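You operate a simulated robot arm through the tools that you are given. There is no shell and no other tool. Be economical: measure what you need, move in short steps, check, and stop when the job is done.

Carry out the task below with a simulated two-armed robot. There is one attempt and no reset: what you move stays moved.

JOB
Pick up the teal brush with one hand, pass it to the other hand and put it in the ring tray.

It is judged by the outcome, as a careful person would: the job done as asked, and still so three seconds after it is handed in. It fails if anything else is knocked over, pushed out of place, dropped, spilled or broken.

ROBOT AND FRAMES
Two 7-joint arms with two-finger parallel grippers on one trunk, on a base that drives. Base frame: it is fixed to the floor where the robot stands at the start and does not move with it; the origin is under the middle of the robot, x ahead of it, y to its left, z up; the surface under the hand at the start is at about z = 0.88. Readings come in m, rad, newtons and seconds.
The left shoulder is at the start at [-0.082, 0.119, 0.851], the right one opposite. With the tool pointing down near the work surface each hand reaches from about 0.1 to 0.58 m from the robot's upright axis, wherever it stands, measured 20 degrees to its own side. Places, roughly: ring tray (33x22 cm) [-1.2, -1.02, 0.86]. Payload 3.43 kg a hand.
The tool frame of a hand sits at the grasp point between the pads (the TCP): z along the fingers, y along the line on which they close. The tips reach 0.03 m beyond it. Largest opening 0.094 m; finger width 0.028, thickness 0.01; the body of the gripper, 0.05 by 0.096 m, starts 0.055 m behind the TCP.
Orientation is that of the tool frame in the base frame, as a unit quaternion [w, x, y, z]. With the fingers straight down and closing along the base's y, the tool's x points along the base's -x, its y along +y and its z along -z.

CONTROLS
- The arms move only by the tool jog_arm. It takes "left_increments", "right_increments" or both (then of equal length, played together; a hand with none holds still); each is a list of rows, each a list of 7 numbers: the closure in counts, from 0 (fully open) to 255 (shut), then the shift along the base's x, y, z in units of 50 mm (1.0 is 50 mm), then the turn, a rotation vector about the base's x, y, z in units of 5 degrees (1.0 is 5 degrees). In form: [[gripper, dx, dy, dz, rx, ry, rz], ...]. A call has 1 to 20 rows; each row shifts and turns the commanded pose from where the row before left it. A call with a number of a shift or a turn outside -1 to 1 is refused whole. A row lasts 0.2 s, in which the tool goes at most 0.05 m and 0.15 rad; a call with a longer step from one row to the next is refused whole, and so is a gripper value outside its range. Where a pose cannot be reached the arm comes as near as it can. A force on the tool above 40 N (or 10 N above the force at the start of the call, whichever is more), or a blocked arm, ends the call early, and 0.2 s more pass. The fingers move at their own pace (about 0.153 m/s each) and stop on an object; they squeeze with about 41 N. The grip force told is the motor's: it shows also when the fingers shut on nothing. Time passes only in rows, and 0.2 s behind the last, so rows that do not move let the fingers close. The reply holds the time, the measured pose of the TCP, the force on the tool along the base axes, the opening and the grip force, in the units named above and with some noise, with the torque about the TCP (base axes, N m) and any sound that the robot's microphone picked up.
- Cameras (640 x 400 px; columns grow to the right, rows downward): "scene" is now at [0.0371, 0.016, 1.5588]; the picture's right is [0.11, -0.99, 0.00], its down [-0.79, -0.08, -0.60] and it looks along [0.60, 0.06, -0.80] (base axes); focal length 251 px, centre (320, 200). "left" rides on the left gripper at [0.076, -0.014, -0.102] in its tool frame; the picture's right is [0.18, 0.98, 0.00], its down [-0.75, 0.14, -0.64] and it looks along [-0.63, 0.12, 0.77] (tool axes); focal length 243 px, centre (320, 200). "right" rides on the right gripper at [0.076, 0.014, -0.102] in its tool frame; the picture's right is [-0.18, 0.98, 0.00], its down [-0.75, -0.14, -0.64] and it looks along [-0.63, -0.12, 0.77] (tool axes); focal length 243 px, centre (320, 200). There is no depth. A picture from a camera that has moved, and an enlarged one, comes with that camera's place and axes in the base frame and with its lens. The place of the scene camera against the robot may be out by one fixed shift of up to 0.018 m in any direction.
- capture(camera): a new picture of that camera. It takes no simulated time.
- slide_trunk(by): slides the trunk up (or, below 0, down) by that many m; the arms and the scene camera ride with it, the base frame stays. It gives what a move gives, with no picture.
- roll_base(legs): drives the robot by 1 to 6 legs, each [ahead, left, turn to the left] in m, m and rad, along the robot's own axes; the way and the turn of a leg run together, so that a leg with both is an arc; at most 1.5 m and 3.142 rad a leg. The arms and the cameras ride along, it lands a little off, and it stops where it bumps. It gives what a move gives.
- head_to(pan, tilt): turns the head with the scene camera to pan (to the left, within 2.496 rad either way) and tilt (down, from -0.506 to 1.204), counted from straight ahead of the robot. It gives what a move gives.
- enlarge(camera, box): a new picture of the part [left, top, right, bottom] of that camera's present view, enlarged. It takes no simulated time.
- hand_in(): hands the job in; it is judged then, once.

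Go step by step. Nothing tells you exact positions but the pictures and the camera data: compare them with the known pose of the tool, close in by small moves and look again before you grip or let go. The budget is 120 turns and 108 pictures, counting those below and the enlarged ones. Unless the task says otherwise, let go and move clear before handing in, and close with one line.

The tools are called after "Call:" as a command line: name --argument value ..., lists and objects as JSON in quotes. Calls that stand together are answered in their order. jog_arm: Moves the arms, as the interface text tells. Its arguments: {"type":"object","properties":{"left_increments":{"type":"array"},"right_increments":{"type":"array"}},"required":[]} The other tools are called the same way: slide_trunk (by) slides the trunk up or down; roll_base (legs) drives the base; head_to (pan, tilt) turns the head that bears the scene camera; capture (camera) takes a picture; enlarge (camera, box) takes an enlarged picture of a part of a camera's view; hand_in () hands the job in.

At the start:

```text
clock: 0.0
left_ee_pos: [0.3761, 0.2069, 1.1397]
left_ee_rot: [0.001, 0.001, 1.0, 0.001]
left_force: [-0.2, 1.1, -0.7]
left_torque: [-0.04, -0.03, 0.02]
left_finger_gap: 0.0939
left_gripper_force: 0.1
right_ee_pos: [0.3384, -0.1317, 1.1787]
right_ee_rot: [0.0, 0.0, 1.0, 0.0]
right_force: [-0.9, -0.6, 0.6]
right_torque: [0.0, -0.05, -0.01]
right_finger_gap: 0.0942
right_gripper_force: 0.1
trunk travel left (down, up): [-0.275, 0.06]
robot x, y, heading: [-0.0012, -0.0016, -0.002]
head pan, tilt: [0.106, 0.923]
```

scene: 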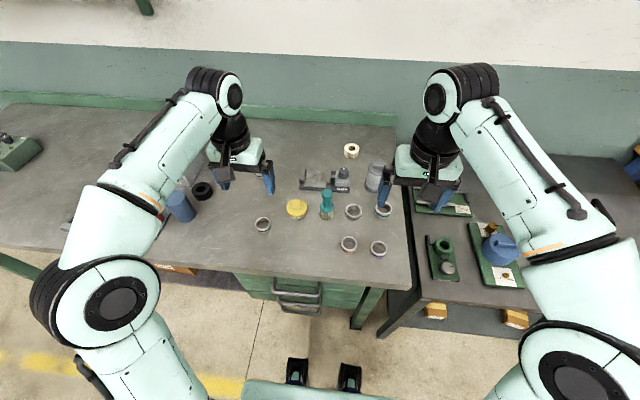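
right: 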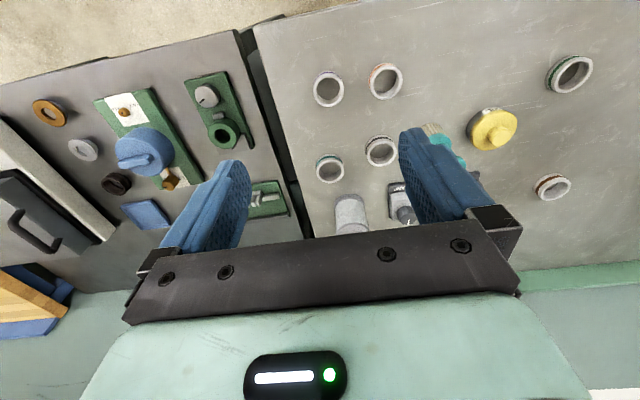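
left: 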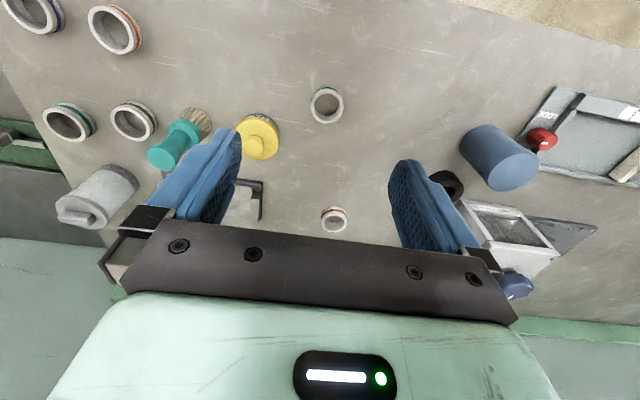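

I see what looks like the teal brush standing upright near the middle of the table, among rings and a yellow item. I'll take enlarged views to find its shape and place.

Call:
enlarge --camera "scene" --box '[240, 130, 420, 270]'

Call:
enlarge --camera "left" --box '[20, 60, 300, 240]'

```text
2.86 times, centred on (330, 200) of scene
camera zoom: at [0.0371, 0.016, 1.5588], right [0.11, -0.99, 0.0], down [-0.79, -0.08, -0.6], along [0.6, 0.06, -0.8], focal length 718 px, centre (291, 200)
```

zoom: 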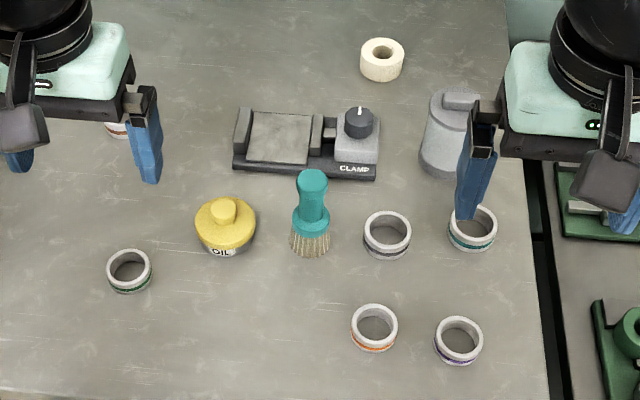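

```text
2.22 times, centred on (160, 150) of left
camera zoom: at [0.3001, 0.1924, 1.2421], right [-0.18, 0.98, 0.0], down [0.75, 0.14, 0.64], along [0.63, 0.12, -0.77], focal length 539 px, centre (676, 311)
```

zoom: 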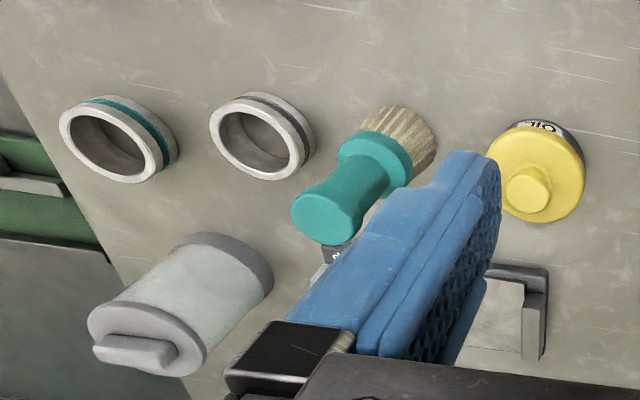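

The brush stands on its bristles near (0.48, 0.04), with its handle top at about z = 0.99. The left hand can take the handle from above, and the right can then take the ferrule from the side, so I'll first test that sideways posture with the right hand in free air.

Call:
jog_arm --right_increments '[[0, 0, -0.1, 0, 0.9238, -0.9238, 0.9238], [0, 0, -0.1, 0, 0.9238, -0.9238, 0.9238], [0, 0, -0.1, 0, 0.9238, -0.9238, 0.9238], [0, 0, -0.1, 0, 0.9238, -0.9238, 0.9238], [0, 0, -0.1, 0, 0.9238, -0.9238, 0.9238], [0, 0, -0.1, 0, 0.9238, -0.9238, 0.9238], [0, 0, -0.1, 0, 0.9238, -0.9238, 0.9238], [0, 0, -0.1, 0, 0.9238, -0.9238, 0.9238], [0, 0, -0.1, 0, 0.9238, -0.9238, 0.9238], [0, 0, -0.1, 0, 0.9238, -0.9238, 0.9238], [0, 0, 0, 0, 0.9238, -0.9238, 0.9238], [0, 0, 0, 0, 0.9238, -0.9238, 0.9238], [0, 0, 0, 0, 0.9238, -0.9238, 0.9238], [0, 0, 0, 0, 0.9238, -0.9238, 0.9238], [0, 0, 0, 0, 0.9238, -0.9238, 0.9238], [0, 0, 0, 0, 0, 0, 0]]'

Call:
capture --camera "scene"

```text
clock: 3.4
left_ee_pos: [0.3743, 0.2071, 1.1412]
left_ee_rot: [0.001, 0.0, 1.0, 0.0]
left_force: [0.6, -0.9, -0.4]
left_torque: [-0.01, 0.01, -0.02]
left_finger_gap: 0.0939
left_gripper_force: 0.0
right_ee_pos: [0.3379, -0.1823, 1.1792]
right_ee_rot: [0.501, -0.501, 0.498, 0.5]
right_force: [0.8, -1.1, 0.2]
right_torque: [-0.01, -0.02, 0.0]
right_finger_gap: 0.094
right_gripper_force: 0.1
trunk travel left (down, up): [-0.275, 0.06]
robot x, y, heading: [-0.0012, -0.0049, -0.003]
head pan, tilt: [0.106, 0.923]
```

```text
102 pictures are left
camera scene: at [0.0367, 0.016, 1.5588], right [0.11, -0.99, 0.0], down [-0.79, -0.08, -0.6], along [0.6, 0.06, -0.8], focal length 251 px, centre (320, 200)
```

scene: 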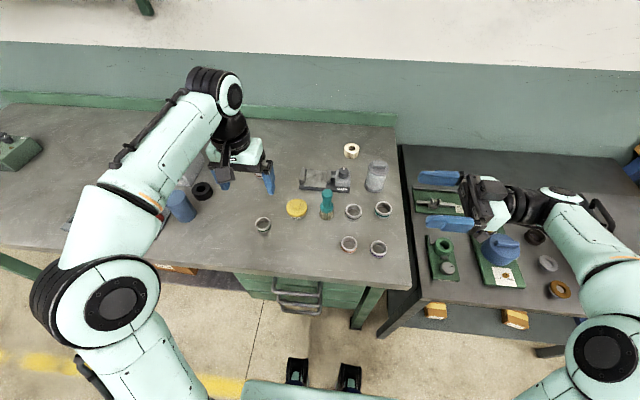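

The right hand reaches the sideways posture with no trouble. Next I'll bring the left hand over the brush, well above it, and look.

Call:
jog_arm --left_increments '[[0, 0.424, -0.676, -0.16, 0, 0, 0], [0, 0.424, -0.676, -0.16, 0, 0, 0], [0, 0.424, -0.676, -0.16, 0, 0, 0], [0, 0.424, -0.676, -0.16, 0, 0, 0], [0, 0.424, -0.676, -0.16, 0, 0, 0], [0, 0, 0, 0, 0, 0, 0]]'

Call:
capture --camera "left"

Call:
enlarge --camera "scene" --box '[240, 130, 420, 270]'

Call:
capture --camera "right"

```text
clock: 4.8
left_ee_pos: [0.4684, 0.0386, 1.0965]
left_ee_rot: [0.0, -0.001, 1.0, 0.001]
left_force: [0.5, -0.5, -0.1]
left_torque: [0.0, 0.0, 0.0]
left_finger_gap: 0.0942
left_gripper_force: 0.1
left hand out of reach, approached as far as the arm can: row 5
right_ee_pos: [0.3384, -0.1829, 1.1797]
right_ee_rot: [0.5, -0.5, 0.5, 0.5]
right_force: [-0.1, -0.2, 0.8]
right_torque: [0.04, -0.01, 0.0]
right_finger_gap: 0.0939
right_gripper_force: 0.0
trunk travel left (down, up): [-0.275, 0.06]
robot x, y, heading: [0.0019, 0.0024, 0.004]
head pan, tilt: [0.106, 0.923]
```

```text
101 pictures are left
camera left: at [0.3925, 0.0253, 1.1978], right [-0.18, 0.98, 0.0], down [0.75, 0.14, 0.64], along [0.63, 0.12, -0.77], focal length 243 px, centre (320, 200)
```

left: 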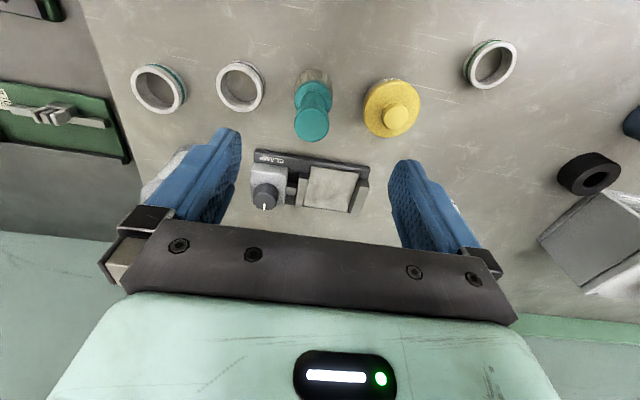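

```text
2.86 times, centred on (330, 200) of scene
camera zoom: at [0.0368, 0.0167, 1.5588], right [0.11, -0.99, 0.0], down [-0.79, -0.08, -0.6], along [0.6, 0.06, -0.8], focal length 718 px, centre (291, 200)
```

zoom: 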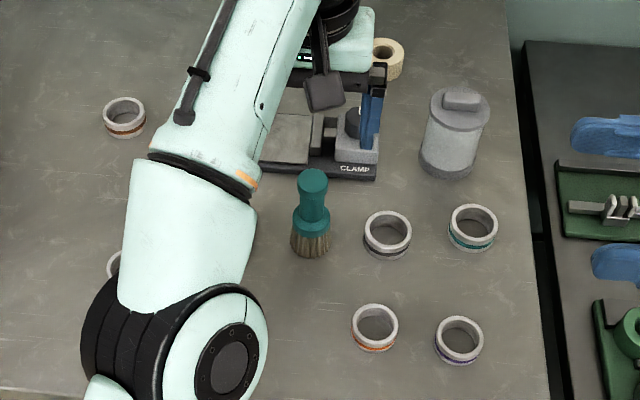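

```text
99 pictures are left
camera right: at [0.3247, -0.2837, 1.1038], right [-0.98, 0.0, 0.18], down [0.14, -0.64, 0.75], along [0.12, 0.77, 0.63], focal length 243 px, centre (320, 200)
```

right: 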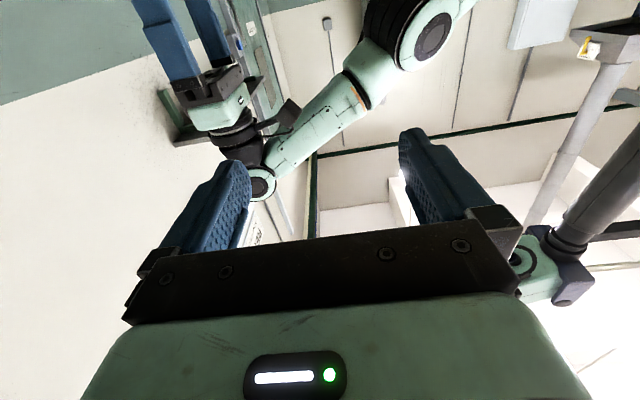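

The left camera puts the brush axis at about (0.479, 0.034), with the top near z = 0.99. The arm stopped just short in x at this height, so I'll descend partway, where reach is easier, and check.

Call:
jog_arm --left_increments '[[0, 0, -0.05, -0.35, 0, 0, 0], [0, 0, -0.05, -0.35, 0, 0, 0], [0, 0, 0, -0.35, 0, 0, 0], [0, 0, 0, 0, 0, 0, 0]]'

Call:
capture --camera "left"

```text
clock: 5.8
left_ee_pos: [0.4857, 0.0323, 1.0548]
left_ee_rot: [0.001, 0.0, 1.0, 0.002]
left_force: [0.1, -0.3, 0.6]
left_torque: [-0.02, -0.01, 0.04]
left_finger_gap: 0.094
left_gripper_force: 0.0
left hand out of reach, approached as far as the arm can: row 1, 2, 3
right_ee_pos: [0.3383, -0.1812, 1.1789]
right_ee_rot: [0.5, -0.5, 0.499, 0.5]
right_force: [0.6, -0.2, -0.3]
right_torque: [0.01, 0.01, 0.01]
right_finger_gap: 0.094
right_gripper_force: 0.1
trunk travel left (down, up): [-0.275, 0.06]
robot x, y, heading: [0.0013, 0.0018, -0.001]
head pan, tilt: [0.106, 0.923]
```

```text
98 pictures are left
camera left: at [0.4099, 0.0174, 1.1558], right [-0.18, 0.98, 0.0], down [0.75, 0.14, 0.64], along [0.63, 0.12, -0.77], focal length 243 px, centre (320, 200)
```

left: 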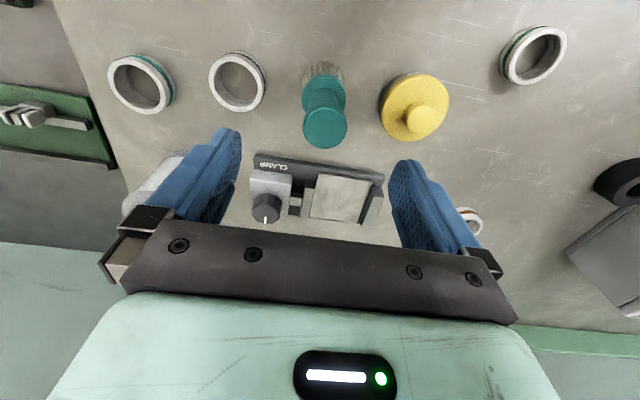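

The brush top centre is now at about (0.480, 0.034) by this view, matching the earlier one. I'll descend in steps towards z ≈ 1.0, easing x back a little, and check.

Call:
jog_arm --left_increments '[[0, -0.06, 0.02, -0.3, 0, 0, 0], [0, -0.06, 0.02, -0.3, 0, 0, 0], [0, 0, 0, -0.3, 0, 0, 0], [0, 0, 0, -0.1, 0, 0, 0], [0, 0, 0, 0, 0, 0, 0]]'

Call:
capture --camera "left"

Call:
enlarge --camera "scene" --box '[260, 150, 400, 250]'

```text
clock: 7.0
left_ee_pos: [0.5042, 0.0279, 1.0128]
left_ee_rot: [0.002, 0.0, 1.0, 0.001]
left_force: [-1.2, -0.9, 0.7]
left_torque: [0.02, -0.03, 0.02]
left_finger_gap: 0.0943
left_gripper_force: 0.0
left hand out of reach, approached as far as the arm can: row 1, 2, 3
right_ee_pos: [0.3382, -0.1811, 1.1793]
right_ee_rot: [-0.5, 0.5, -0.5, -0.5]
right_force: [-0.9, -0.3, 0.6]
right_torque: [0.03, 0.0, 0.01]
right_finger_gap: 0.0938
right_gripper_force: 0.1
trunk travel left (down, up): [-0.275, 0.06]
robot x, y, heading: [0.0015, 0.0024, 0.004]
head pan, tilt: [0.106, 0.923]
```

```text
97 pictures are left
camera left: at [0.4269, 0.0133, 1.1146], right [-0.18, 0.98, 0.0], down [0.75, 0.14, 0.64], along [0.63, 0.12, -0.77], focal length 243 px, centre (320, 200)
```

left: 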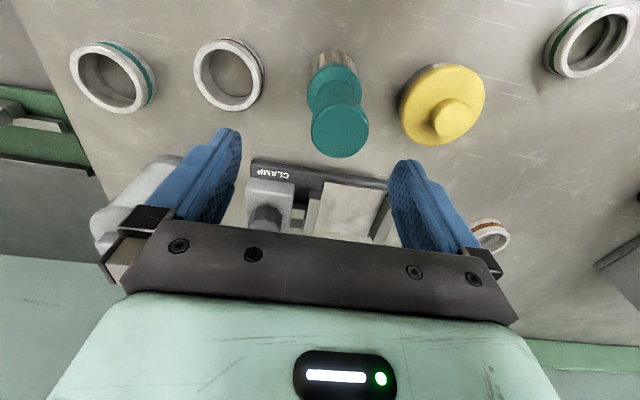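

```text
4.00 times, centred on (330, 200) of scene
camera zoom: at [0.0371, 0.016, 1.5588], right [0.11, -0.99, 0.0], down [-0.79, -0.08, -0.6], along [0.6, 0.06, -0.8], focal length 1006 px, centre (280, 200)
```

zoom: 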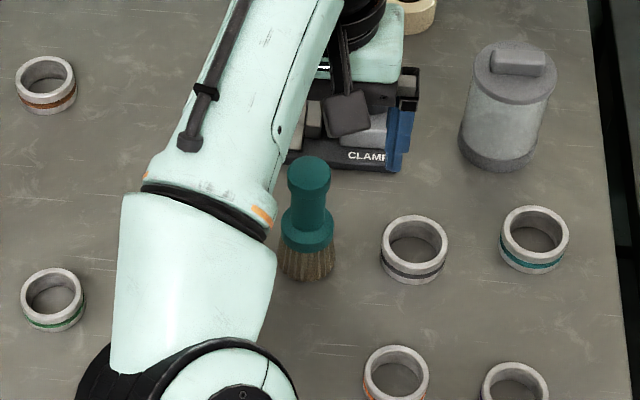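

The hand has drifted to x = 0.504 under the reach limit, so I'll now bring it back to x ≈ 0.479, y ≈ 0.034 at this height, before going lower.

Call:
jog_arm --left_increments '[[0, -0.25, 0.06, 0, 0, 0, 0], [0, -0.25, 0.06, 0, 0, 0, 0], [0, 0, 0, 0, 0, 0, 0]]'

Call:
capture --camera "left"

```text
clock: 7.8
left_ee_pos: [0.5002, 0.0292, 1.019]
left_ee_rot: [0.0, 0.001, 1.0, 0.003]
left_force: [-0.3, -0.5, 1.0]
left_torque: [0.01, -0.01, 0.04]
left_finger_gap: 0.094
left_gripper_force: 0.0
left hand out of reach, approached as far as the arm can: row 1, 2
right_ee_pos: [0.3383, -0.1814, 1.1799]
right_ee_rot: [0.5, -0.5, 0.5, 0.5]
right_force: [-0.4, 0.6, -0.6]
right_torque: [0.05, -0.02, 0.01]
right_finger_gap: 0.0937
right_gripper_force: 0.0
trunk travel left (down, up): [-0.275, 0.06]
robot x, y, heading: [0.0012, -0.0002, -0.001]
head pan, tilt: [0.106, 0.923]
```

```text
95 pictures are left
camera left: at [0.4242, 0.0137, 1.1215], right [-0.18, 0.98, 0.0], down [0.75, 0.14, 0.64], along [0.63, 0.12, -0.77], focal length 243 px, centre (320, 200)
```

left: 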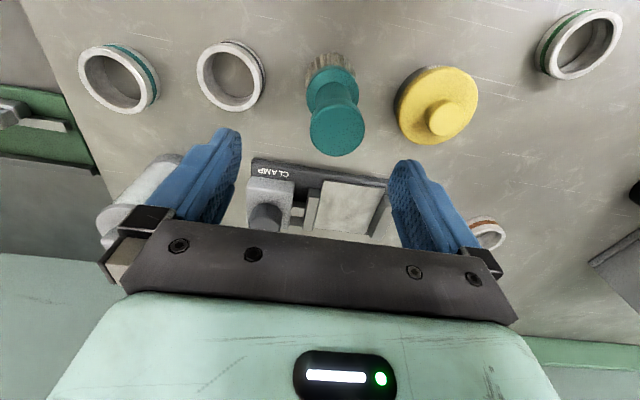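

The limit is a coupled x–z one, so this spot is too near the midline for the left arm. I'll raise the left hand clear, then move the base about 0.14 m to its right so the brush lies in the left arm's good zone.

Call:
jog_arm --left_increments '[[0, 0, 0, 0.8, 0, 0, 0], [0, 0, 0, 0.8, 0, 0, 0], [0, -0.5, 0.3, 0.8, 0, 0, 0], [0, -0.5, 0.3, 0, 0, 0, 0], [0, 0, 0, 0, 0, 0, 0]]'

Call:
head_to --pan -0.7 --tilt 0.9

Call:
capture --camera "scene"

```text
clock: 9.0
left_ee_pos: [0.4275, 0.059, 1.1149]
left_ee_rot: [0.001, 0.0, 1.0, 0.001]
left_force: [0.2, -0.4, 0.3]
left_torque: [-0.02, 0.0, 0.02]
left_finger_gap: 0.0939
left_gripper_force: 0.2
left hand out of reach, approached as far as the arm can: row 1, 2
right_ee_pos: [0.3389, -0.1816, 1.1792]
right_ee_rot: [-0.5, 0.5, -0.5, -0.5]
right_force: [0.7, 0.3, -0.4]
right_torque: [0.0, 0.0, 0.04]
right_finger_gap: 0.094
right_gripper_force: 0.1
trunk travel left (down, up): [-0.275, 0.06]
robot x, y, heading: [-0.0005, -0.0029, 0.002]
head pan, tilt: [0.106, 0.923]
```

```text
clock: 10.1
left_ee_pos: [0.4279, 0.059, 1.1145]
left_ee_rot: [0.001, 0.0, 1.0, 0.001]
left_force: [-0.4, -0.3, 0.0]
left_torque: [-0.01, 0.02, 0.02]
left_finger_gap: 0.0941
left_gripper_force: 0.0
right_ee_pos: [0.3384, -0.1824, 1.1794]
right_ee_rot: [0.5, -0.5, 0.5, 0.5]
right_force: [-0.1, 0.2, -1.2]
right_torque: [0.04, -0.03, 0.0]
right_finger_gap: 0.0943
right_gripper_force: 0.0
trunk travel left (down, up): [-0.275, 0.06]
robot x, y, heading: [-0.0027, -0.0017, -0.001]
head pan, tilt: [-0.7, 0.901]
```

```text
94 pictures are left
camera scene: at [0.0211, -0.0404, 1.5605], right [-0.64, -0.77, 0.0], down [-0.6, 0.5, -0.62], along [0.48, -0.4, -0.78], focal length 251 px, centre (320, 200)
```

scene: 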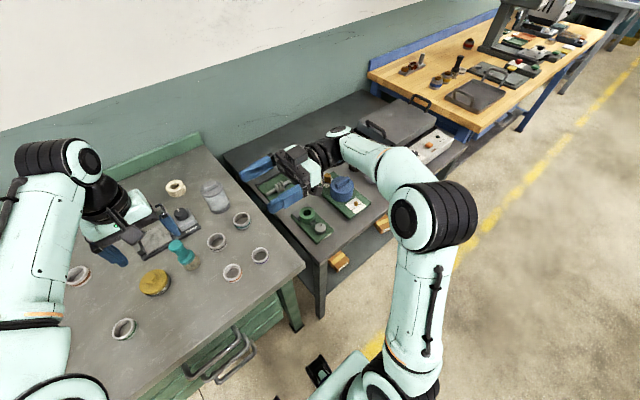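

The path to the right is free and both hands are well above everything. I'll drive 0.13 m to the right.

Call:
roll_base --legs '[[0, -0.13, 0]]'

Call:
capture --camera "left"

```text
clock: 11.9
left_ee_pos: [0.4276, -0.071, 1.1147]
left_ee_rot: [0.001, 0.0, 1.0, 0.001]
left_force: [-0.2, 0.4, 0.2]
left_torque: [-0.02, 0.03, 0.0]
left_finger_gap: 0.0936
left_gripper_force: 0.0
right_ee_pos: [0.338, -0.312, 1.1791]
right_ee_rot: [-0.5, 0.5, -0.5, -0.5]
right_force: [0.7, 0.3, -0.5]
right_torque: [0.01, 0.04, 0.01]
right_finger_gap: 0.0938
right_gripper_force: 0.1
trunk travel left (down, up): [-0.275, 0.06]
robot x, y, heading: [-0.0029, -0.1284, 0.001]
head pan, tilt: [-0.7, 0.901]
```

```text
93 pictures are left
camera left: at [0.3516, -0.0855, 1.216], right [-0.19, 0.98, 0.0], down [0.75, 0.14, 0.64], along [0.63, 0.12, -0.77], focal length 243 px, centre (320, 200)
```

left: 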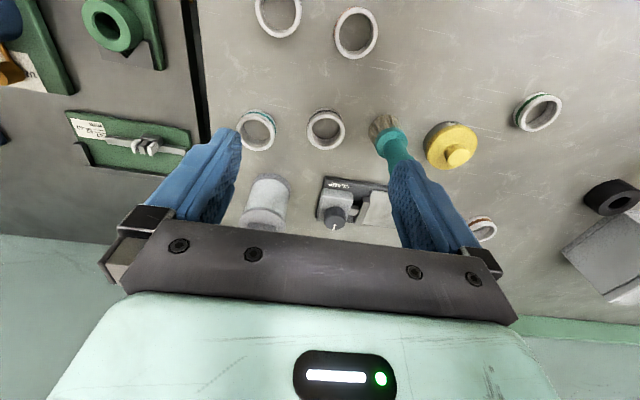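

Base is in place. Now I'll move the left hand over the brush at (0.479, 0.034), staying high at about z = 1.09.

Call:
jog_arm --left_increments '[[0, 0.25, 0.52, 0, 0, 0, 0], [0, 0.26, 0.52, 0, 0, 0, 0], [0, 0.26, 0.53, -0.2, 0, 0, 0], [0, 0.26, 0.53, -0.3, 0, 0, 0], [0, 0, 0, 0, 0, 0, 0]]'

Call:
capture --camera "left"

```text
clock: 13.1
left_ee_pos: [0.4797, 0.035, 1.0892]
left_ee_rot: [0.001, -0.001, 1.0, 0.002]
left_force: [0.1, -0.6, -0.2]
left_torque: [0.01, 0.01, -0.01]
left_finger_gap: 0.094
left_gripper_force: 0.0
right_ee_pos: [0.3382, -0.311, 1.1793]
right_ee_rot: [0.5, -0.5, 0.5, 0.5]
right_force: [0.3, -0.4, 0.2]
right_torque: [-0.01, -0.01, -0.01]
right_finger_gap: 0.0941
right_gripper_force: 0.0
trunk travel left (down, up): [-0.275, 0.06]
robot x, y, heading: [-0.0033, -0.1266, -0.0]
head pan, tilt: [-0.7, 0.901]
```

```text
92 pictures are left
camera left: at [0.4036, 0.0196, 1.1908], right [-0.19, 0.98, 0.0], down [0.75, 0.14, 0.64], along [0.63, 0.12, -0.77], focal length 243 px, centre (320, 200)
```

left: 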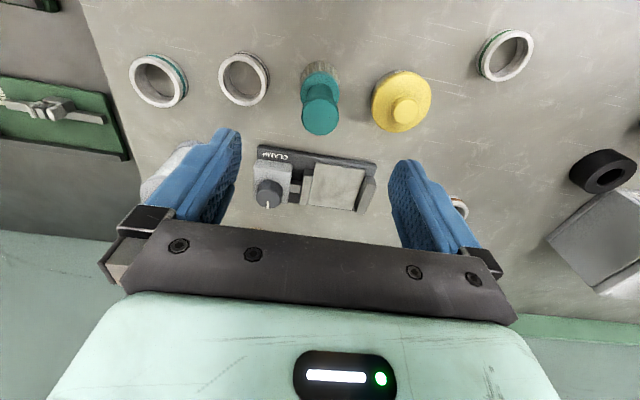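

Reach is fine now, and the brush is still at (0.480, 0.034) under the hand. Descending to z ≈ 1.03.

Call:
jog_arm --left_increments '[[0, 0, 0, -0.4, 0, 0, 0], [0, 0, 0, -0.4, 0, 0, 0], [0, 0, 0, -0.4, 0, 0, 0], [0, 0, 0, 0, 0, 0, 0]]'

Call:
capture --camera "left"

```text
clock: 14.1
left_ee_pos: [0.4788, 0.035, 1.0281]
left_ee_rot: [0.001, -0.001, 1.0, 0.001]
left_force: [1.2, 0.0, 0.3]
left_torque: [0.02, -0.02, 0.04]
left_finger_gap: 0.0941
left_gripper_force: 0.0
right_ee_pos: [0.339, -0.3097, 1.1786]
right_ee_rot: [0.5, -0.5, 0.5, 0.5]
right_force: [-0.3, 0.2, 0.8]
right_torque: [-0.01, 0.03, 0.01]
right_finger_gap: 0.0938
right_gripper_force: 0.1
trunk travel left (down, up): [-0.275, 0.06]
robot x, y, heading: [-0.003, -0.1281, -0.003]
head pan, tilt: [-0.7, 0.901]
```

```text
91 pictures are left
camera left: at [0.4032, 0.0205, 1.1306], right [-0.19, 0.98, 0.0], down [0.75, 0.14, 0.64], along [0.63, 0.12, -0.77], focal length 243 px, centre (320, 200)
```

left: 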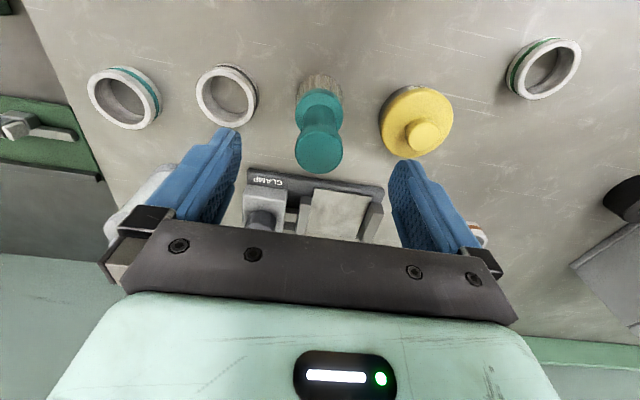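

The brush is centred between the fingers; its top is at about z = 0.98. Descending a bit further to z ≈ 1.0 and checking once more.

Call:
jog_arm --left_increments '[[0, 0.05, 0, -0.28, 0, 0, 0], [0, 0.05, 0, -0.28, 0, 0, 0], [0, 0, 0, 0, 0, 0, 0]]'

Call:
capture --camera "left"

Call:
head_to --pan 0.3 --tilt 0.9

Call:
enlarge --camera "scene" --box '[220, 120, 420, 280]'

```text
clock: 14.9
left_ee_pos: [0.4846, 0.0357, 1.0006]
left_ee_rot: [0.001, -0.001, 1.0, 0.002]
left_force: [0.1, -0.5, -0.1]
left_torque: [0.01, 0.03, 0.03]
left_finger_gap: 0.0942
left_gripper_force: 0.1
right_ee_pos: [0.3391, -0.3116, 1.1791]
right_ee_rot: [0.5, -0.5, 0.5, 0.5]
right_force: [-0.5, 0.0, 0.2]
right_torque: [-0.01, 0.0, -0.05]
right_finger_gap: 0.0939
right_gripper_force: 0.1
trunk travel left (down, up): [-0.275, 0.06]
robot x, y, heading: [0.0006, -0.1325, -0.002]
head pan, tilt: [-0.7, 0.901]
```

```text
90 pictures are left
camera left: at [0.4085, 0.0204, 1.1027], right [-0.19, 0.98, 0.0], down [0.75, 0.14, 0.64], along [0.63, 0.12, -0.77], focal length 243 px, centre (320, 200)
```

left: 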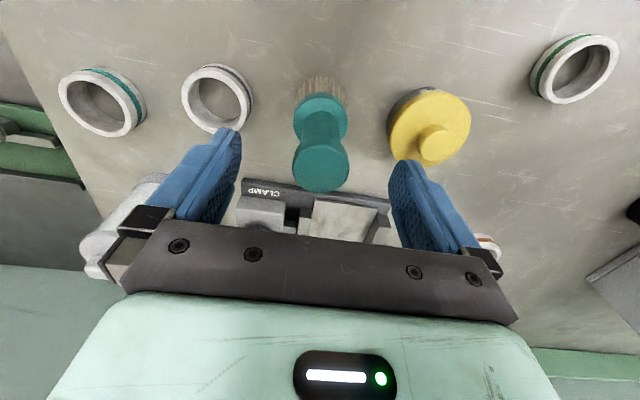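

```text
clock: 16.2
left_ee_pos: [0.4845, 0.0341, 1.0004]
left_ee_rot: [0.001, -0.002, 1.0, 0.001]
left_force: [-0.2, -1.0, 0.3]
left_torque: [0.01, 0.03, 0.02]
left_finger_gap: 0.0941
left_gripper_force: 0.1
right_ee_pos: [0.3381, -0.3114, 1.1793]
right_ee_rot: [-0.5, 0.5, -0.5, -0.5]
right_force: [0.5, 1.0, 0.2]
right_torque: [0.01, -0.03, -0.04]
right_finger_gap: 0.094
right_gripper_force: 0.0
trunk travel left (down, up): [-0.275, 0.06]
robot x, y, heading: [-0.0034, -0.1272, -0.001]
head pan, tilt: [0.3, 0.901]
```

```text
2.50 times, centred on (320, 200) of scene
camera zoom: at [0.0355, -0.0994, 1.5605], right [0.3, -0.96, 0.0], down [-0.75, -0.23, -0.62], along [0.59, 0.18, -0.78], focal length 628 px, centre (320, 200)
```

zoom: 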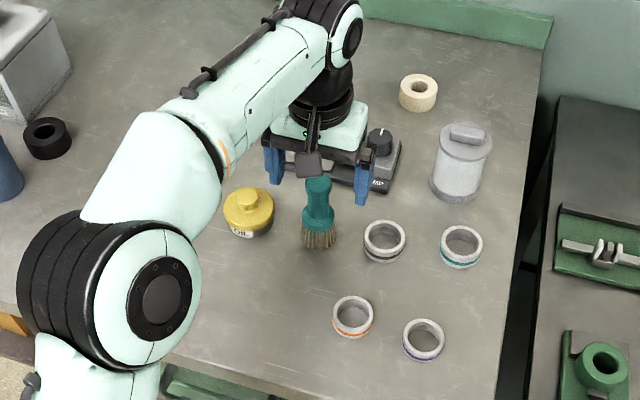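

The views agree: the brush axis is at (0.481, 0.035), the top at z ≈ 0.985 and the ferrule's upper rim near 0.93. I'll lower to z = 0.976, so the tips stay above the ferrule, and close.

Call:
jog_arm --left_increments '[[0, -0.06, 0, -0.24, 0, 0, 0], [0, 0, 0, -0.24, 0, 0, 0], [0, 0, 0, 0, 0, 0, 0]]'

Call:
capture --camera "left"

Call:
enlarge --camera "scene" --box '[270, 160, 370, 240]'

```text
clock: 17.0
left_ee_pos: [0.4817, 0.0343, 0.977]
left_ee_rot: [0.001, -0.001, 1.0, 0.0]
left_force: [0.0, 0.2, 0.5]
left_torque: [0.0, 0.05, 0.01]
left_finger_gap: 0.0941
left_gripper_force: 0.0
right_ee_pos: [0.3391, -0.3103, 1.18]
right_ee_rot: [0.5, -0.5, 0.5, 0.5]
right_force: [0.0, 0.0, 0.6]
right_torque: [-0.01, -0.03, 0.02]
right_finger_gap: 0.094
right_gripper_force: 0.1
trunk travel left (down, up): [-0.275, 0.06]
robot x, y, heading: [-0.0029, -0.1319, 0.001]
head pan, tilt: [0.3, 0.901]
```

```text
88 pictures are left
camera left: at [0.4055, 0.0197, 1.0787], right [-0.19, 0.98, 0.0], down [0.75, 0.14, 0.64], along [0.63, 0.12, -0.77], focal length 243 px, centre (320, 200)
```

left: 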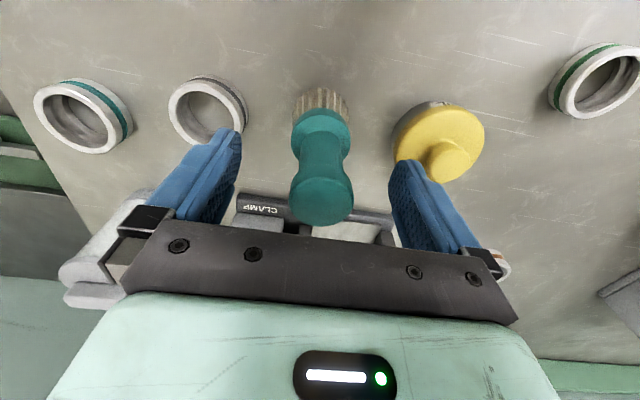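

```text
5.00 times, centred on (320, 200) of scene
camera zoom: at [0.0353, -0.0993, 1.5605], right [0.3, -0.95, 0.0], down [-0.75, -0.23, -0.62], along [0.59, 0.18, -0.78], focal length 1257 px, centre (320, 200)
```

zoom: 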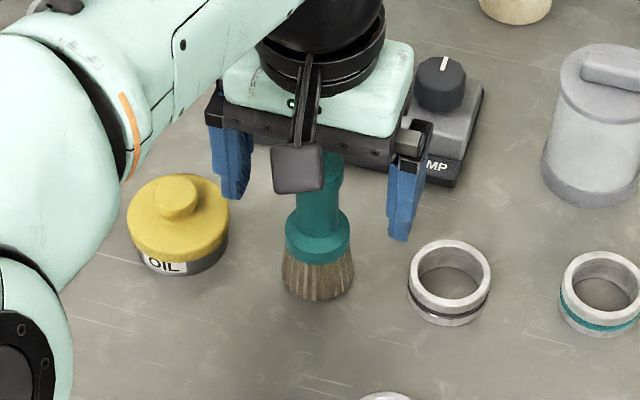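

The handle is well centred between the open fingers and the tips sit above the ferrule. I'll close the left gripper.

Call:
jog_arm --left_increments '[[255, 0, 0, 0, 0, 0, 0], [255, 0, 0, 0, 0, 0, 0], [255, 0, 0, 0, 0, 0, 0], [255, 0, 0, 0, 0, 0, 0]]'

Call:
capture --camera "left"

```text
clock: 18.0
left_ee_pos: [0.4809, 0.0351, 0.9776]
left_ee_rot: [0.002, -0.001, 1.0, 0.001]
left_force: [-0.8, -0.4, -1.2]
left_torque: [-0.02, -0.02, -0.03]
left_finger_gap: 0.0265
left_gripper_force: 41.0
right_ee_pos: [0.3384, -0.3114, 1.1798]
right_ee_rot: [-0.499, 0.5, -0.5, -0.5]
right_force: [0.3, 0.8, 0.3]
right_torque: [0.0, 0.01, -0.01]
right_finger_gap: 0.094
right_gripper_force: 0.0
trunk travel left (down, up): [-0.275, 0.06]
robot x, y, heading: [-0.0027, -0.1297, -0.001]
head pan, tilt: [0.3, 0.901]
```

```text
86 pictures are left
camera left: at [0.4055, 0.0197, 1.0789], right [-0.19, 0.98, 0.0], down [0.75, 0.14, 0.64], along [0.63, 0.12, -0.77], focal length 243 px, centre (320, 200)
```

left: 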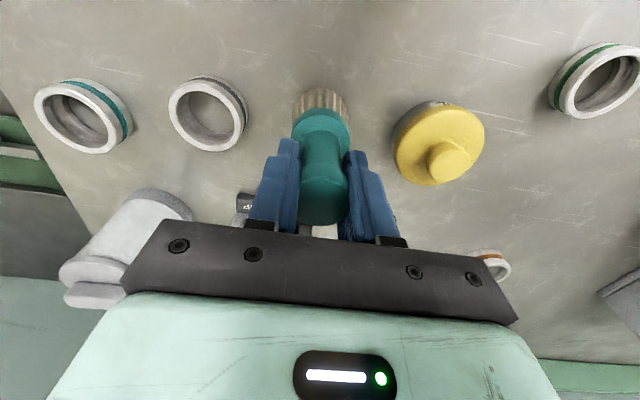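

The brush is held: 26 mm gap, 41 N. I'll lift it straight up and then bring it back to a handover spot.

Call:
jog_arm --left_increments '[[255, 0, 0, 0.5, 0, 0, 0], [255, 0, 0, 0.8, 0, 0, 0], [255, 0, 0, 0.8, 0, 0, 0], [255, 0, 0, 0.8, 0, 0, 0], [255, -0.3, -0.2, 0.6, 0, 0, 0], [255, -0.4, -0.4, 0.5, 0, 0, 0], [255, -0.4, -0.5, 0.4, 0, 0, 0], [255, -0.4, -0.5, 0, 0, 0, 0], [255, 0, 0, 0, 0, 0, 0]]'

Call:
capture --camera "left"

Call:
capture --camera "scene"

Call:
capture --camera "right"

```text
clock: 20.0
left_ee_pos: [0.4066, -0.0468, 1.1775]
left_ee_rot: [0.001, -0.001, 1.0, 0.001]
left_force: [-0.1, -0.2, -0.7]
left_torque: [0.0, 0.03, 0.0]
left_finger_gap: 0.0267
left_gripper_force: 40.7
left hand out of reach, approached as far as the arm can: row 4
right_ee_pos: [0.3391, -0.3113, 1.1786]
right_ee_rot: [-0.5, 0.5, -0.5, -0.5]
right_force: [0.5, 0.0, 0.9]
right_torque: [0.01, 0.02, 0.01]
right_finger_gap: 0.0939
right_gripper_force: 0.0
trunk travel left (down, up): [-0.275, 0.06]
robot x, y, heading: [0.0013, -0.1313, 0.003]
head pan, tilt: [0.3, 0.901]
```

```text
85 pictures are left
camera left: at [0.331, -0.0609, 1.2785], right [-0.19, 0.98, 0.0], down [0.75, 0.14, 0.64], along [0.63, 0.12, -0.77], focal length 243 px, centre (320, 200)
```

left: 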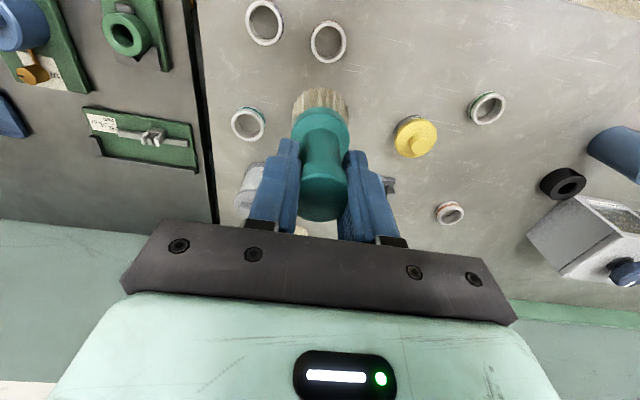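

```text
84 pictures are left
camera scene: at [0.0362, -0.0989, 1.5605], right [0.3, -0.95, 0.0], down [-0.75, -0.23, -0.62], along [0.59, 0.18, -0.78], focal length 251 px, centre (320, 200)
```

scene: 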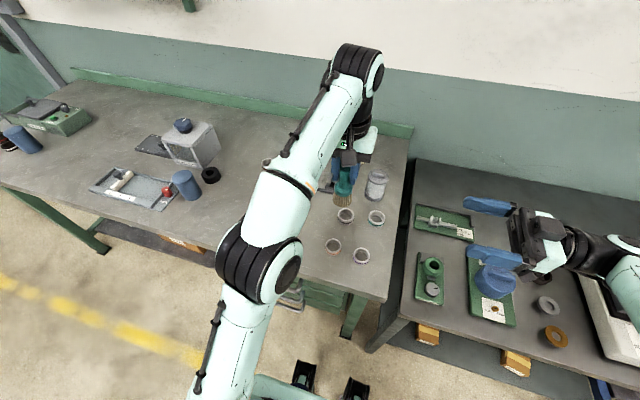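

```text
83 pictures are left
camera right: at [0.3258, -0.4133, 1.1035], right [-0.98, 0.0, 0.18], down [0.14, -0.64, 0.75], along [0.12, 0.77, 0.63], focal length 243 px, centre (320, 200)
```

right: 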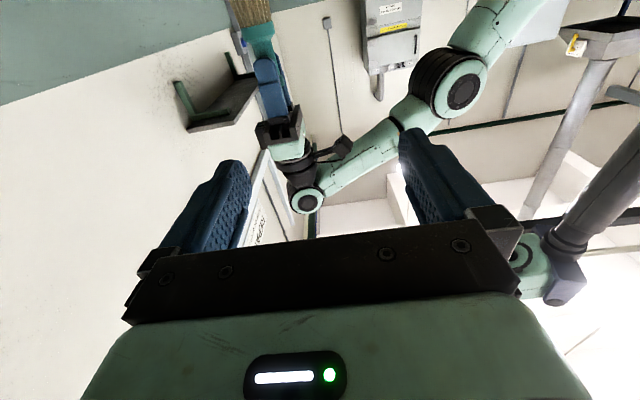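

The brush hangs at (0.407, -0.047), with its ferrule around z = 1.115. I'll line the right hand up in x and z and stop short of the brush to check.

Call:
jog_arm --right_increments '[[0, 0.34, 0.3, -0.32, 0, 0, 0], [0, 0.34, 0.4, -0.32, 0, 0, 0], [0, 0.34, 0.5, -0.32, 0, 0, 0], [0, 0.34, 0.6, -0.32, 0, 0, 0], [0, 0, 0.8, 0, 0, 0, 0], [0, 0, 0.8, 0, 0, 0, 0], [0, 0, 0, 0, 0, 0, 0]]'

Call:
capture --camera "right"

Call:
enlarge --camera "scene" --box '[270, 120, 470, 280]'

Call:
capture --camera "left"

```text
clock: 21.6
left_ee_pos: [0.4058, -0.0467, 1.1768]
left_ee_rot: [0.001, -0.001, 1.0, 0.001]
left_force: [-0.1, 0.2, 0.5]
left_torque: [0.0, 0.0, 0.0]
left_finger_gap: 0.0264
left_gripper_force: 41.9
right_ee_pos: [0.4049, -0.1417, 1.1165]
right_ee_rot: [0.501, -0.499, 0.5, 0.5]
right_force: [0.3, 0.6, -0.9]
right_torque: [0.0, 0.0, -0.06]
right_finger_gap: 0.0941
right_gripper_force: 0.1
trunk travel left (down, up): [-0.275, 0.06]
robot x, y, heading: [0.0022, -0.1337, 0.0]
head pan, tilt: [0.3, 0.901]
```

```text
82 pictures are left
camera right: at [0.3925, -0.2437, 1.04], right [-0.98, 0.0, 0.18], down [0.14, -0.64, 0.75], along [0.12, 0.77, 0.63], focal length 243 px, centre (320, 200)
```

right: 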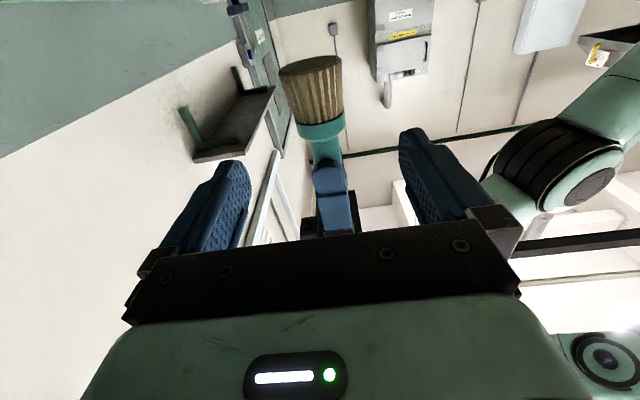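

```text
2.50 times, centred on (370, 200) of scene
camera zoom: at [0.0353, -0.0997, 1.5605], right [0.3, -0.96, 0.0], down [-0.75, -0.23, -0.62], along [0.59, 0.18, -0.78], focal length 628 px, centre (195, 200)
```

zoom: 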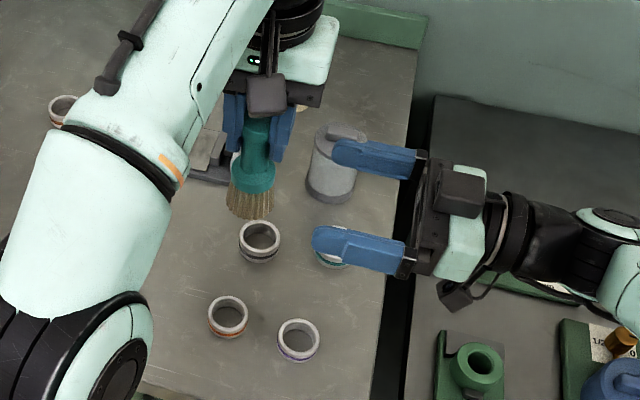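

```text
80 pictures are left
camera left: at [0.3304, -0.0613, 1.2787], right [-0.19, 0.98, 0.0], down [0.75, 0.14, 0.64], along [0.63, 0.12, -0.77], focal length 243 px, centre (320, 200)
```

left: 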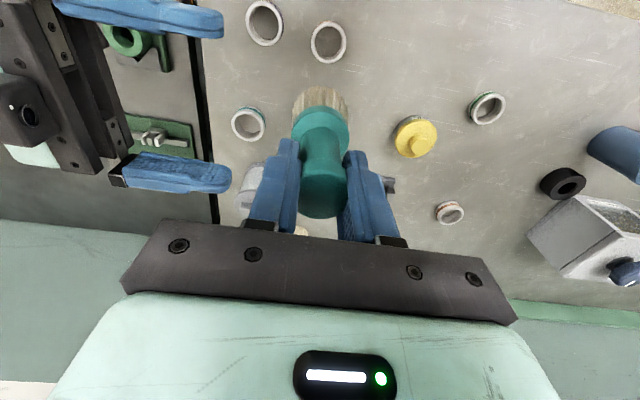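

The ferrule lies on the right hand's line: x ≈ 0.407, z ≈ 1.117, with the left fingertips above it at about 1.15. I'll bring the right hand in so the brush sits at its grasp point.

Call:
jog_arm --right_increments '[[0, 0, 0.38, 0, 0, 0, 0], [0, 0, 0.38, 0, 0, 0, 0], [0, 0, 0.38, 0, 0, 0, 0], [0, 0.03, 0.38, 0, 0, 0, 0], [0, 0, 0.36, 0, 0, 0, 0], [0, 0, 0, 0, 0, 0, 0]]'

Call:
capture --camera "right"

Call:
capture --camera "left"

```text
clock: 23.0
left_ee_pos: [0.4064, -0.0461, 1.1758]
left_ee_rot: [0.0, -0.001, 1.0, 0.001]
left_force: [-0.4, -0.4, -1.1]
left_torque: [0.02, 0.02, -0.01]
left_finger_gap: 0.0269
left_gripper_force: 41.0
right_ee_pos: [0.4084, -0.0478, 1.1154]
right_ee_rot: [-0.5, 0.5, -0.5, -0.5]
right_force: [-0.1, -1.3, 0.0]
right_torque: [0.03, 0.01, -0.02]
right_finger_gap: 0.0939
right_gripper_force: 0.0
trunk travel left (down, up): [-0.275, 0.06]
robot x, y, heading: [-0.0016, -0.1305, -0.002]
head pan, tilt: [0.3, 0.901]
```

```text
79 pictures are left
camera right: at [0.3944, -0.1499, 1.0398], right [-0.98, 0.0, 0.18], down [0.14, -0.64, 0.75], along [0.12, 0.77, 0.63], focal length 243 px, centre (320, 200)
```

right: 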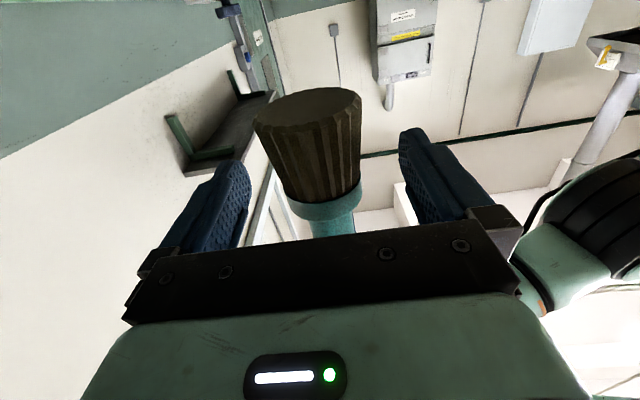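

```text
78 pictures are left
camera left: at [0.3305, -0.0611, 1.2787], right [-0.19, 0.98, 0.0], down [0.75, 0.14, 0.64], along [0.63, 0.12, -0.77], focal length 243 px, centre (320, 200)
```

left: 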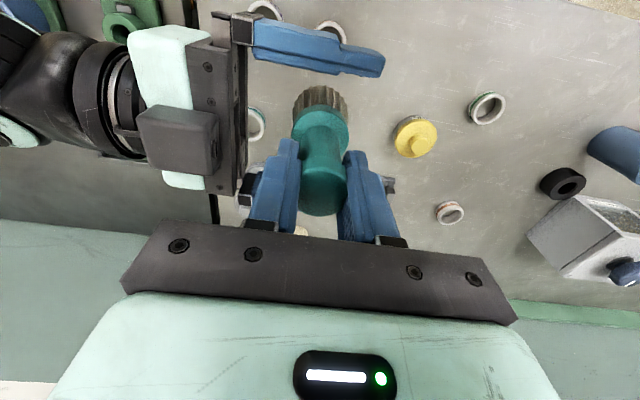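

The brush's ferrule is between the right fingers with both hands clear of one another. I'll close the right gripper while the left holds.

Call:
jog_arm --right_increments '[[255, 0, 0, 0, 0, 0, 0], [255, 0, 0, 0, 0, 0, 0], [255, 0, 0, 0, 0, 0, 0], [255, 0, 0, 0, 0, 0, 0]]'

Call:
capture --camera "right"

Call:
capture --camera "left"

```text
clock: 24.0
left_ee_pos: [0.4075, -0.0462, 1.1769]
left_ee_rot: [0.003, -0.001, 1.0, 0.001]
left_force: [11.9, 1.8, 2.0]
left_torque: [-0.28, -0.68, 0.0]
left_finger_gap: 0.0266
left_gripper_force: 40.5
right_ee_pos: [0.4073, -0.0469, 1.1158]
right_ee_rot: [-0.499, 0.501, -0.499, -0.501]
right_force: [-12.5, -0.9, -1.7]
right_torque: [0.44, -0.06, 0.01]
right_finger_gap: 0.0444
right_gripper_force: 41.3
trunk travel left (down, up): [-0.275, 0.06]
robot x, y, heading: [-0.0013, -0.1293, -0.001]
head pan, tilt: [0.3, 0.901]
```

```text
77 pictures are left
camera right: at [0.3939, -0.1496, 1.0399], right [-0.98, 0.0, 0.18], down [0.14, -0.64, 0.75], along [0.11, 0.77, 0.63], focal length 243 px, centre (320, 200)
```

right: 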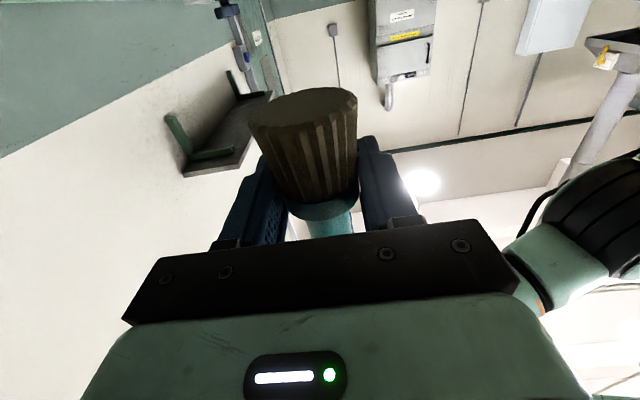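

```text
76 pictures are left
camera left: at [0.3308, -0.0608, 1.2786], right [-0.19, 0.98, 0.0], down [0.75, 0.14, 0.65], along [0.63, 0.12, -0.76], focal length 243 px, centre (320, 200)
```

left: 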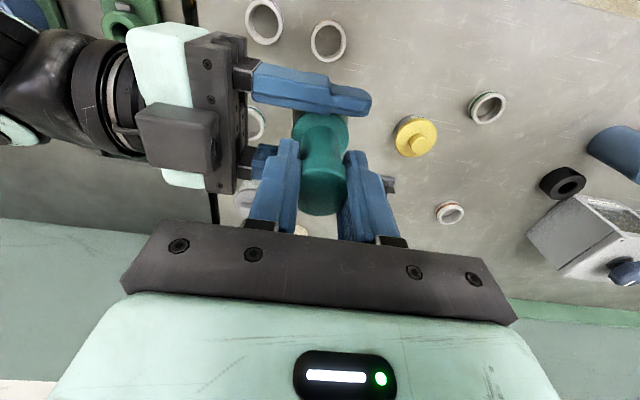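

The right hand grips the ferrule (44 mm, 41 N). Now I'll open the left fingers, then raise the left hand straight off the handle.

Call:
jog_arm --left_increments '[[0, 0, 0, 0, 0, 0, 0], [0, 0, 0, 0, 0, 0, 0], [0, 0, 0, 0, 0, 0, 0]]' --right_increments '[[255, 0, 0, 0, 0, 0, 0], [255, 0, 0, 0, 0, 0, 0], [255, 0, 0, 0, 0, 0, 0]]'

Call:
capture --camera "left"

```text
clock: 24.8
left_ee_pos: [0.4065, -0.0451, 1.1772]
left_ee_rot: [0.001, 0.0, 1.0, 0.001]
left_force: [-0.8, 0.2, 0.6]
left_torque: [0.03, 0.03, 0.0]
left_finger_gap: 0.094
left_gripper_force: 0.0
right_ee_pos: [0.4075, -0.0479, 1.1145]
right_ee_rot: [-0.5, 0.5, -0.5, -0.5]
right_force: [0.2, 0.2, -0.3]
right_torque: [0.01, 0.01, 0.02]
right_finger_gap: 0.0445
right_gripper_force: 40.6
trunk travel left (down, up): [-0.275, 0.06]
robot x, y, heading: [0.0005, -0.1299, 0.002]
head pan, tilt: [0.3, 0.901]
```

```text
75 pictures are left
camera left: at [0.3305, -0.061, 1.2787], right [-0.19, 0.98, 0.0], down [0.75, 0.14, 0.64], along [0.63, 0.12, -0.77], focal length 243 px, centre (320, 200)
```

left: 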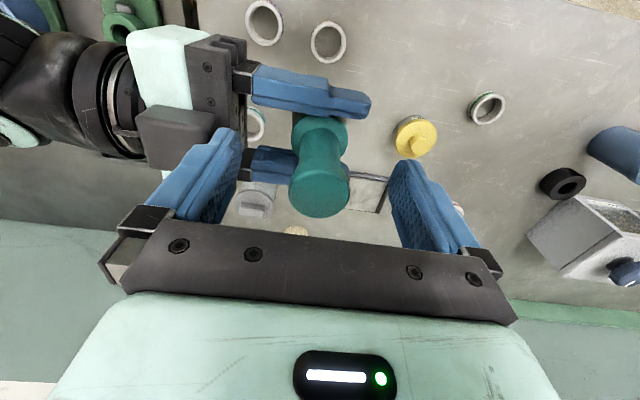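

The left hand is open and the right holds the brush steadily. I'll separate them: right down while left goes up, then apart sideways.

Call:
jog_arm --left_increments '[[0, 0, 0, 0.2, 0, 0, 0], [0, 0, 0, 0.2, 0, 0, 0], [0, 0, 0, 0.2, 0, 0, 0], [0, -0.2, 0.6, 0.2, 0, 0, 0], [0, -0.3, 0.8, 0, 0, 0, 0], [0, -0.3, 0.8, 0, 0, 0, 0], [0, -0.3, 0.8, 0, 0, 0, 0], [0, 0, 0, 0, 0, 0, 0]]' --right_increments '[[255, 0, 0, -0.4, 0, 0, 0], [255, 0, 0, -0.4, 0, 0, 0], [255, 0, 0, -0.4, 0, 0, 0], [255, 0, -0.3, 0, 0, 0, 0], [255, 0, -0.6, 0, 0, 0, 0], [255, 0, -0.6, 0, 0, 0, 0], [255, 0, -0.6, 0, 0, 0, 0], [255, 0, 0, 0, 0, 0, 0]]'

Call:
head_to --pan -2.4 --tilt 0.6

Call:
capture --camera "scene"

Call:
capture --camera "right"

```text
clock: 26.6
left_ee_pos: [0.3521, 0.1064, 1.1952]
left_ee_rot: [0.001, 0.0, 1.0, 0.001]
left_force: [1.0, 0.1, 0.7]
left_torque: [-0.01, 0.0, 0.0]
left_finger_gap: 0.0939
left_gripper_force: 0.0
left hand out of reach, approached as far as the arm can: row 2, 3
right_ee_pos: [0.4072, -0.1526, 1.055]
right_ee_rot: [-0.499, 0.501, -0.5, -0.5]
right_force: [2.2, -0.2, -0.9]
right_torque: [0.0, 0.01, 0.02]
right_finger_gap: 0.0443
right_gripper_force: 41.6
trunk travel left (down, up): [-0.275, 0.06]
robot x, y, heading: [-0.0032, -0.132, 0.003]
head pan, tilt: [0.3, 0.901]
```

```text
clock: 29.0
left_ee_pos: [0.352, 0.1066, 1.1965]
left_ee_rot: [0.001, 0.0, 1.0, 0.0]
left_force: [-0.3, -0.1, -0.5]
left_torque: [0.02, -0.01, 0.01]
left_finger_gap: 0.0941
left_gripper_force: 0.0
right_ee_pos: [0.4082, -0.1527, 1.0546]
right_ee_rot: [-0.5, 0.5, -0.5, -0.5]
right_force: [0.3, -0.7, 0.1]
right_torque: [0.02, -0.01, 0.0]
right_finger_gap: 0.0443
right_gripper_force: 40.8
trunk travel left (down, up): [-0.275, 0.06]
robot x, y, heading: [-0.0004, -0.1268, -0.004]
head pan, tilt: [-2.4, 0.6]
```

```text
74 pictures are left
camera scene: at [-0.1017, -0.1815, 1.5853], right [-0.68, 0.74, 0.0], down [0.42, 0.38, -0.83], along [-0.61, -0.56, -0.56], focal length 251 px, centre (320, 200)
```

scene: 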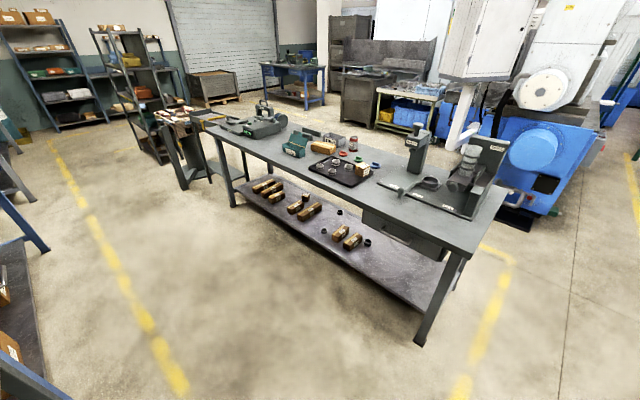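

```text
73 pictures are left
camera right: at [0.3948, -0.2544, 0.9794], right [-0.98, 0.0, 0.18], down [0.14, -0.64, 0.75], along [0.12, 0.77, 0.63], focal length 243 px, centre (320, 200)
```

right: 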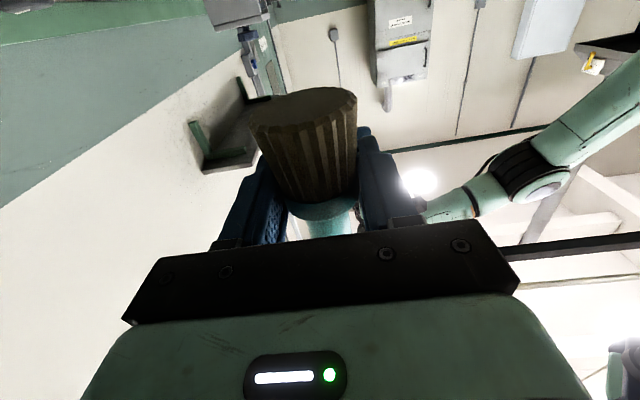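

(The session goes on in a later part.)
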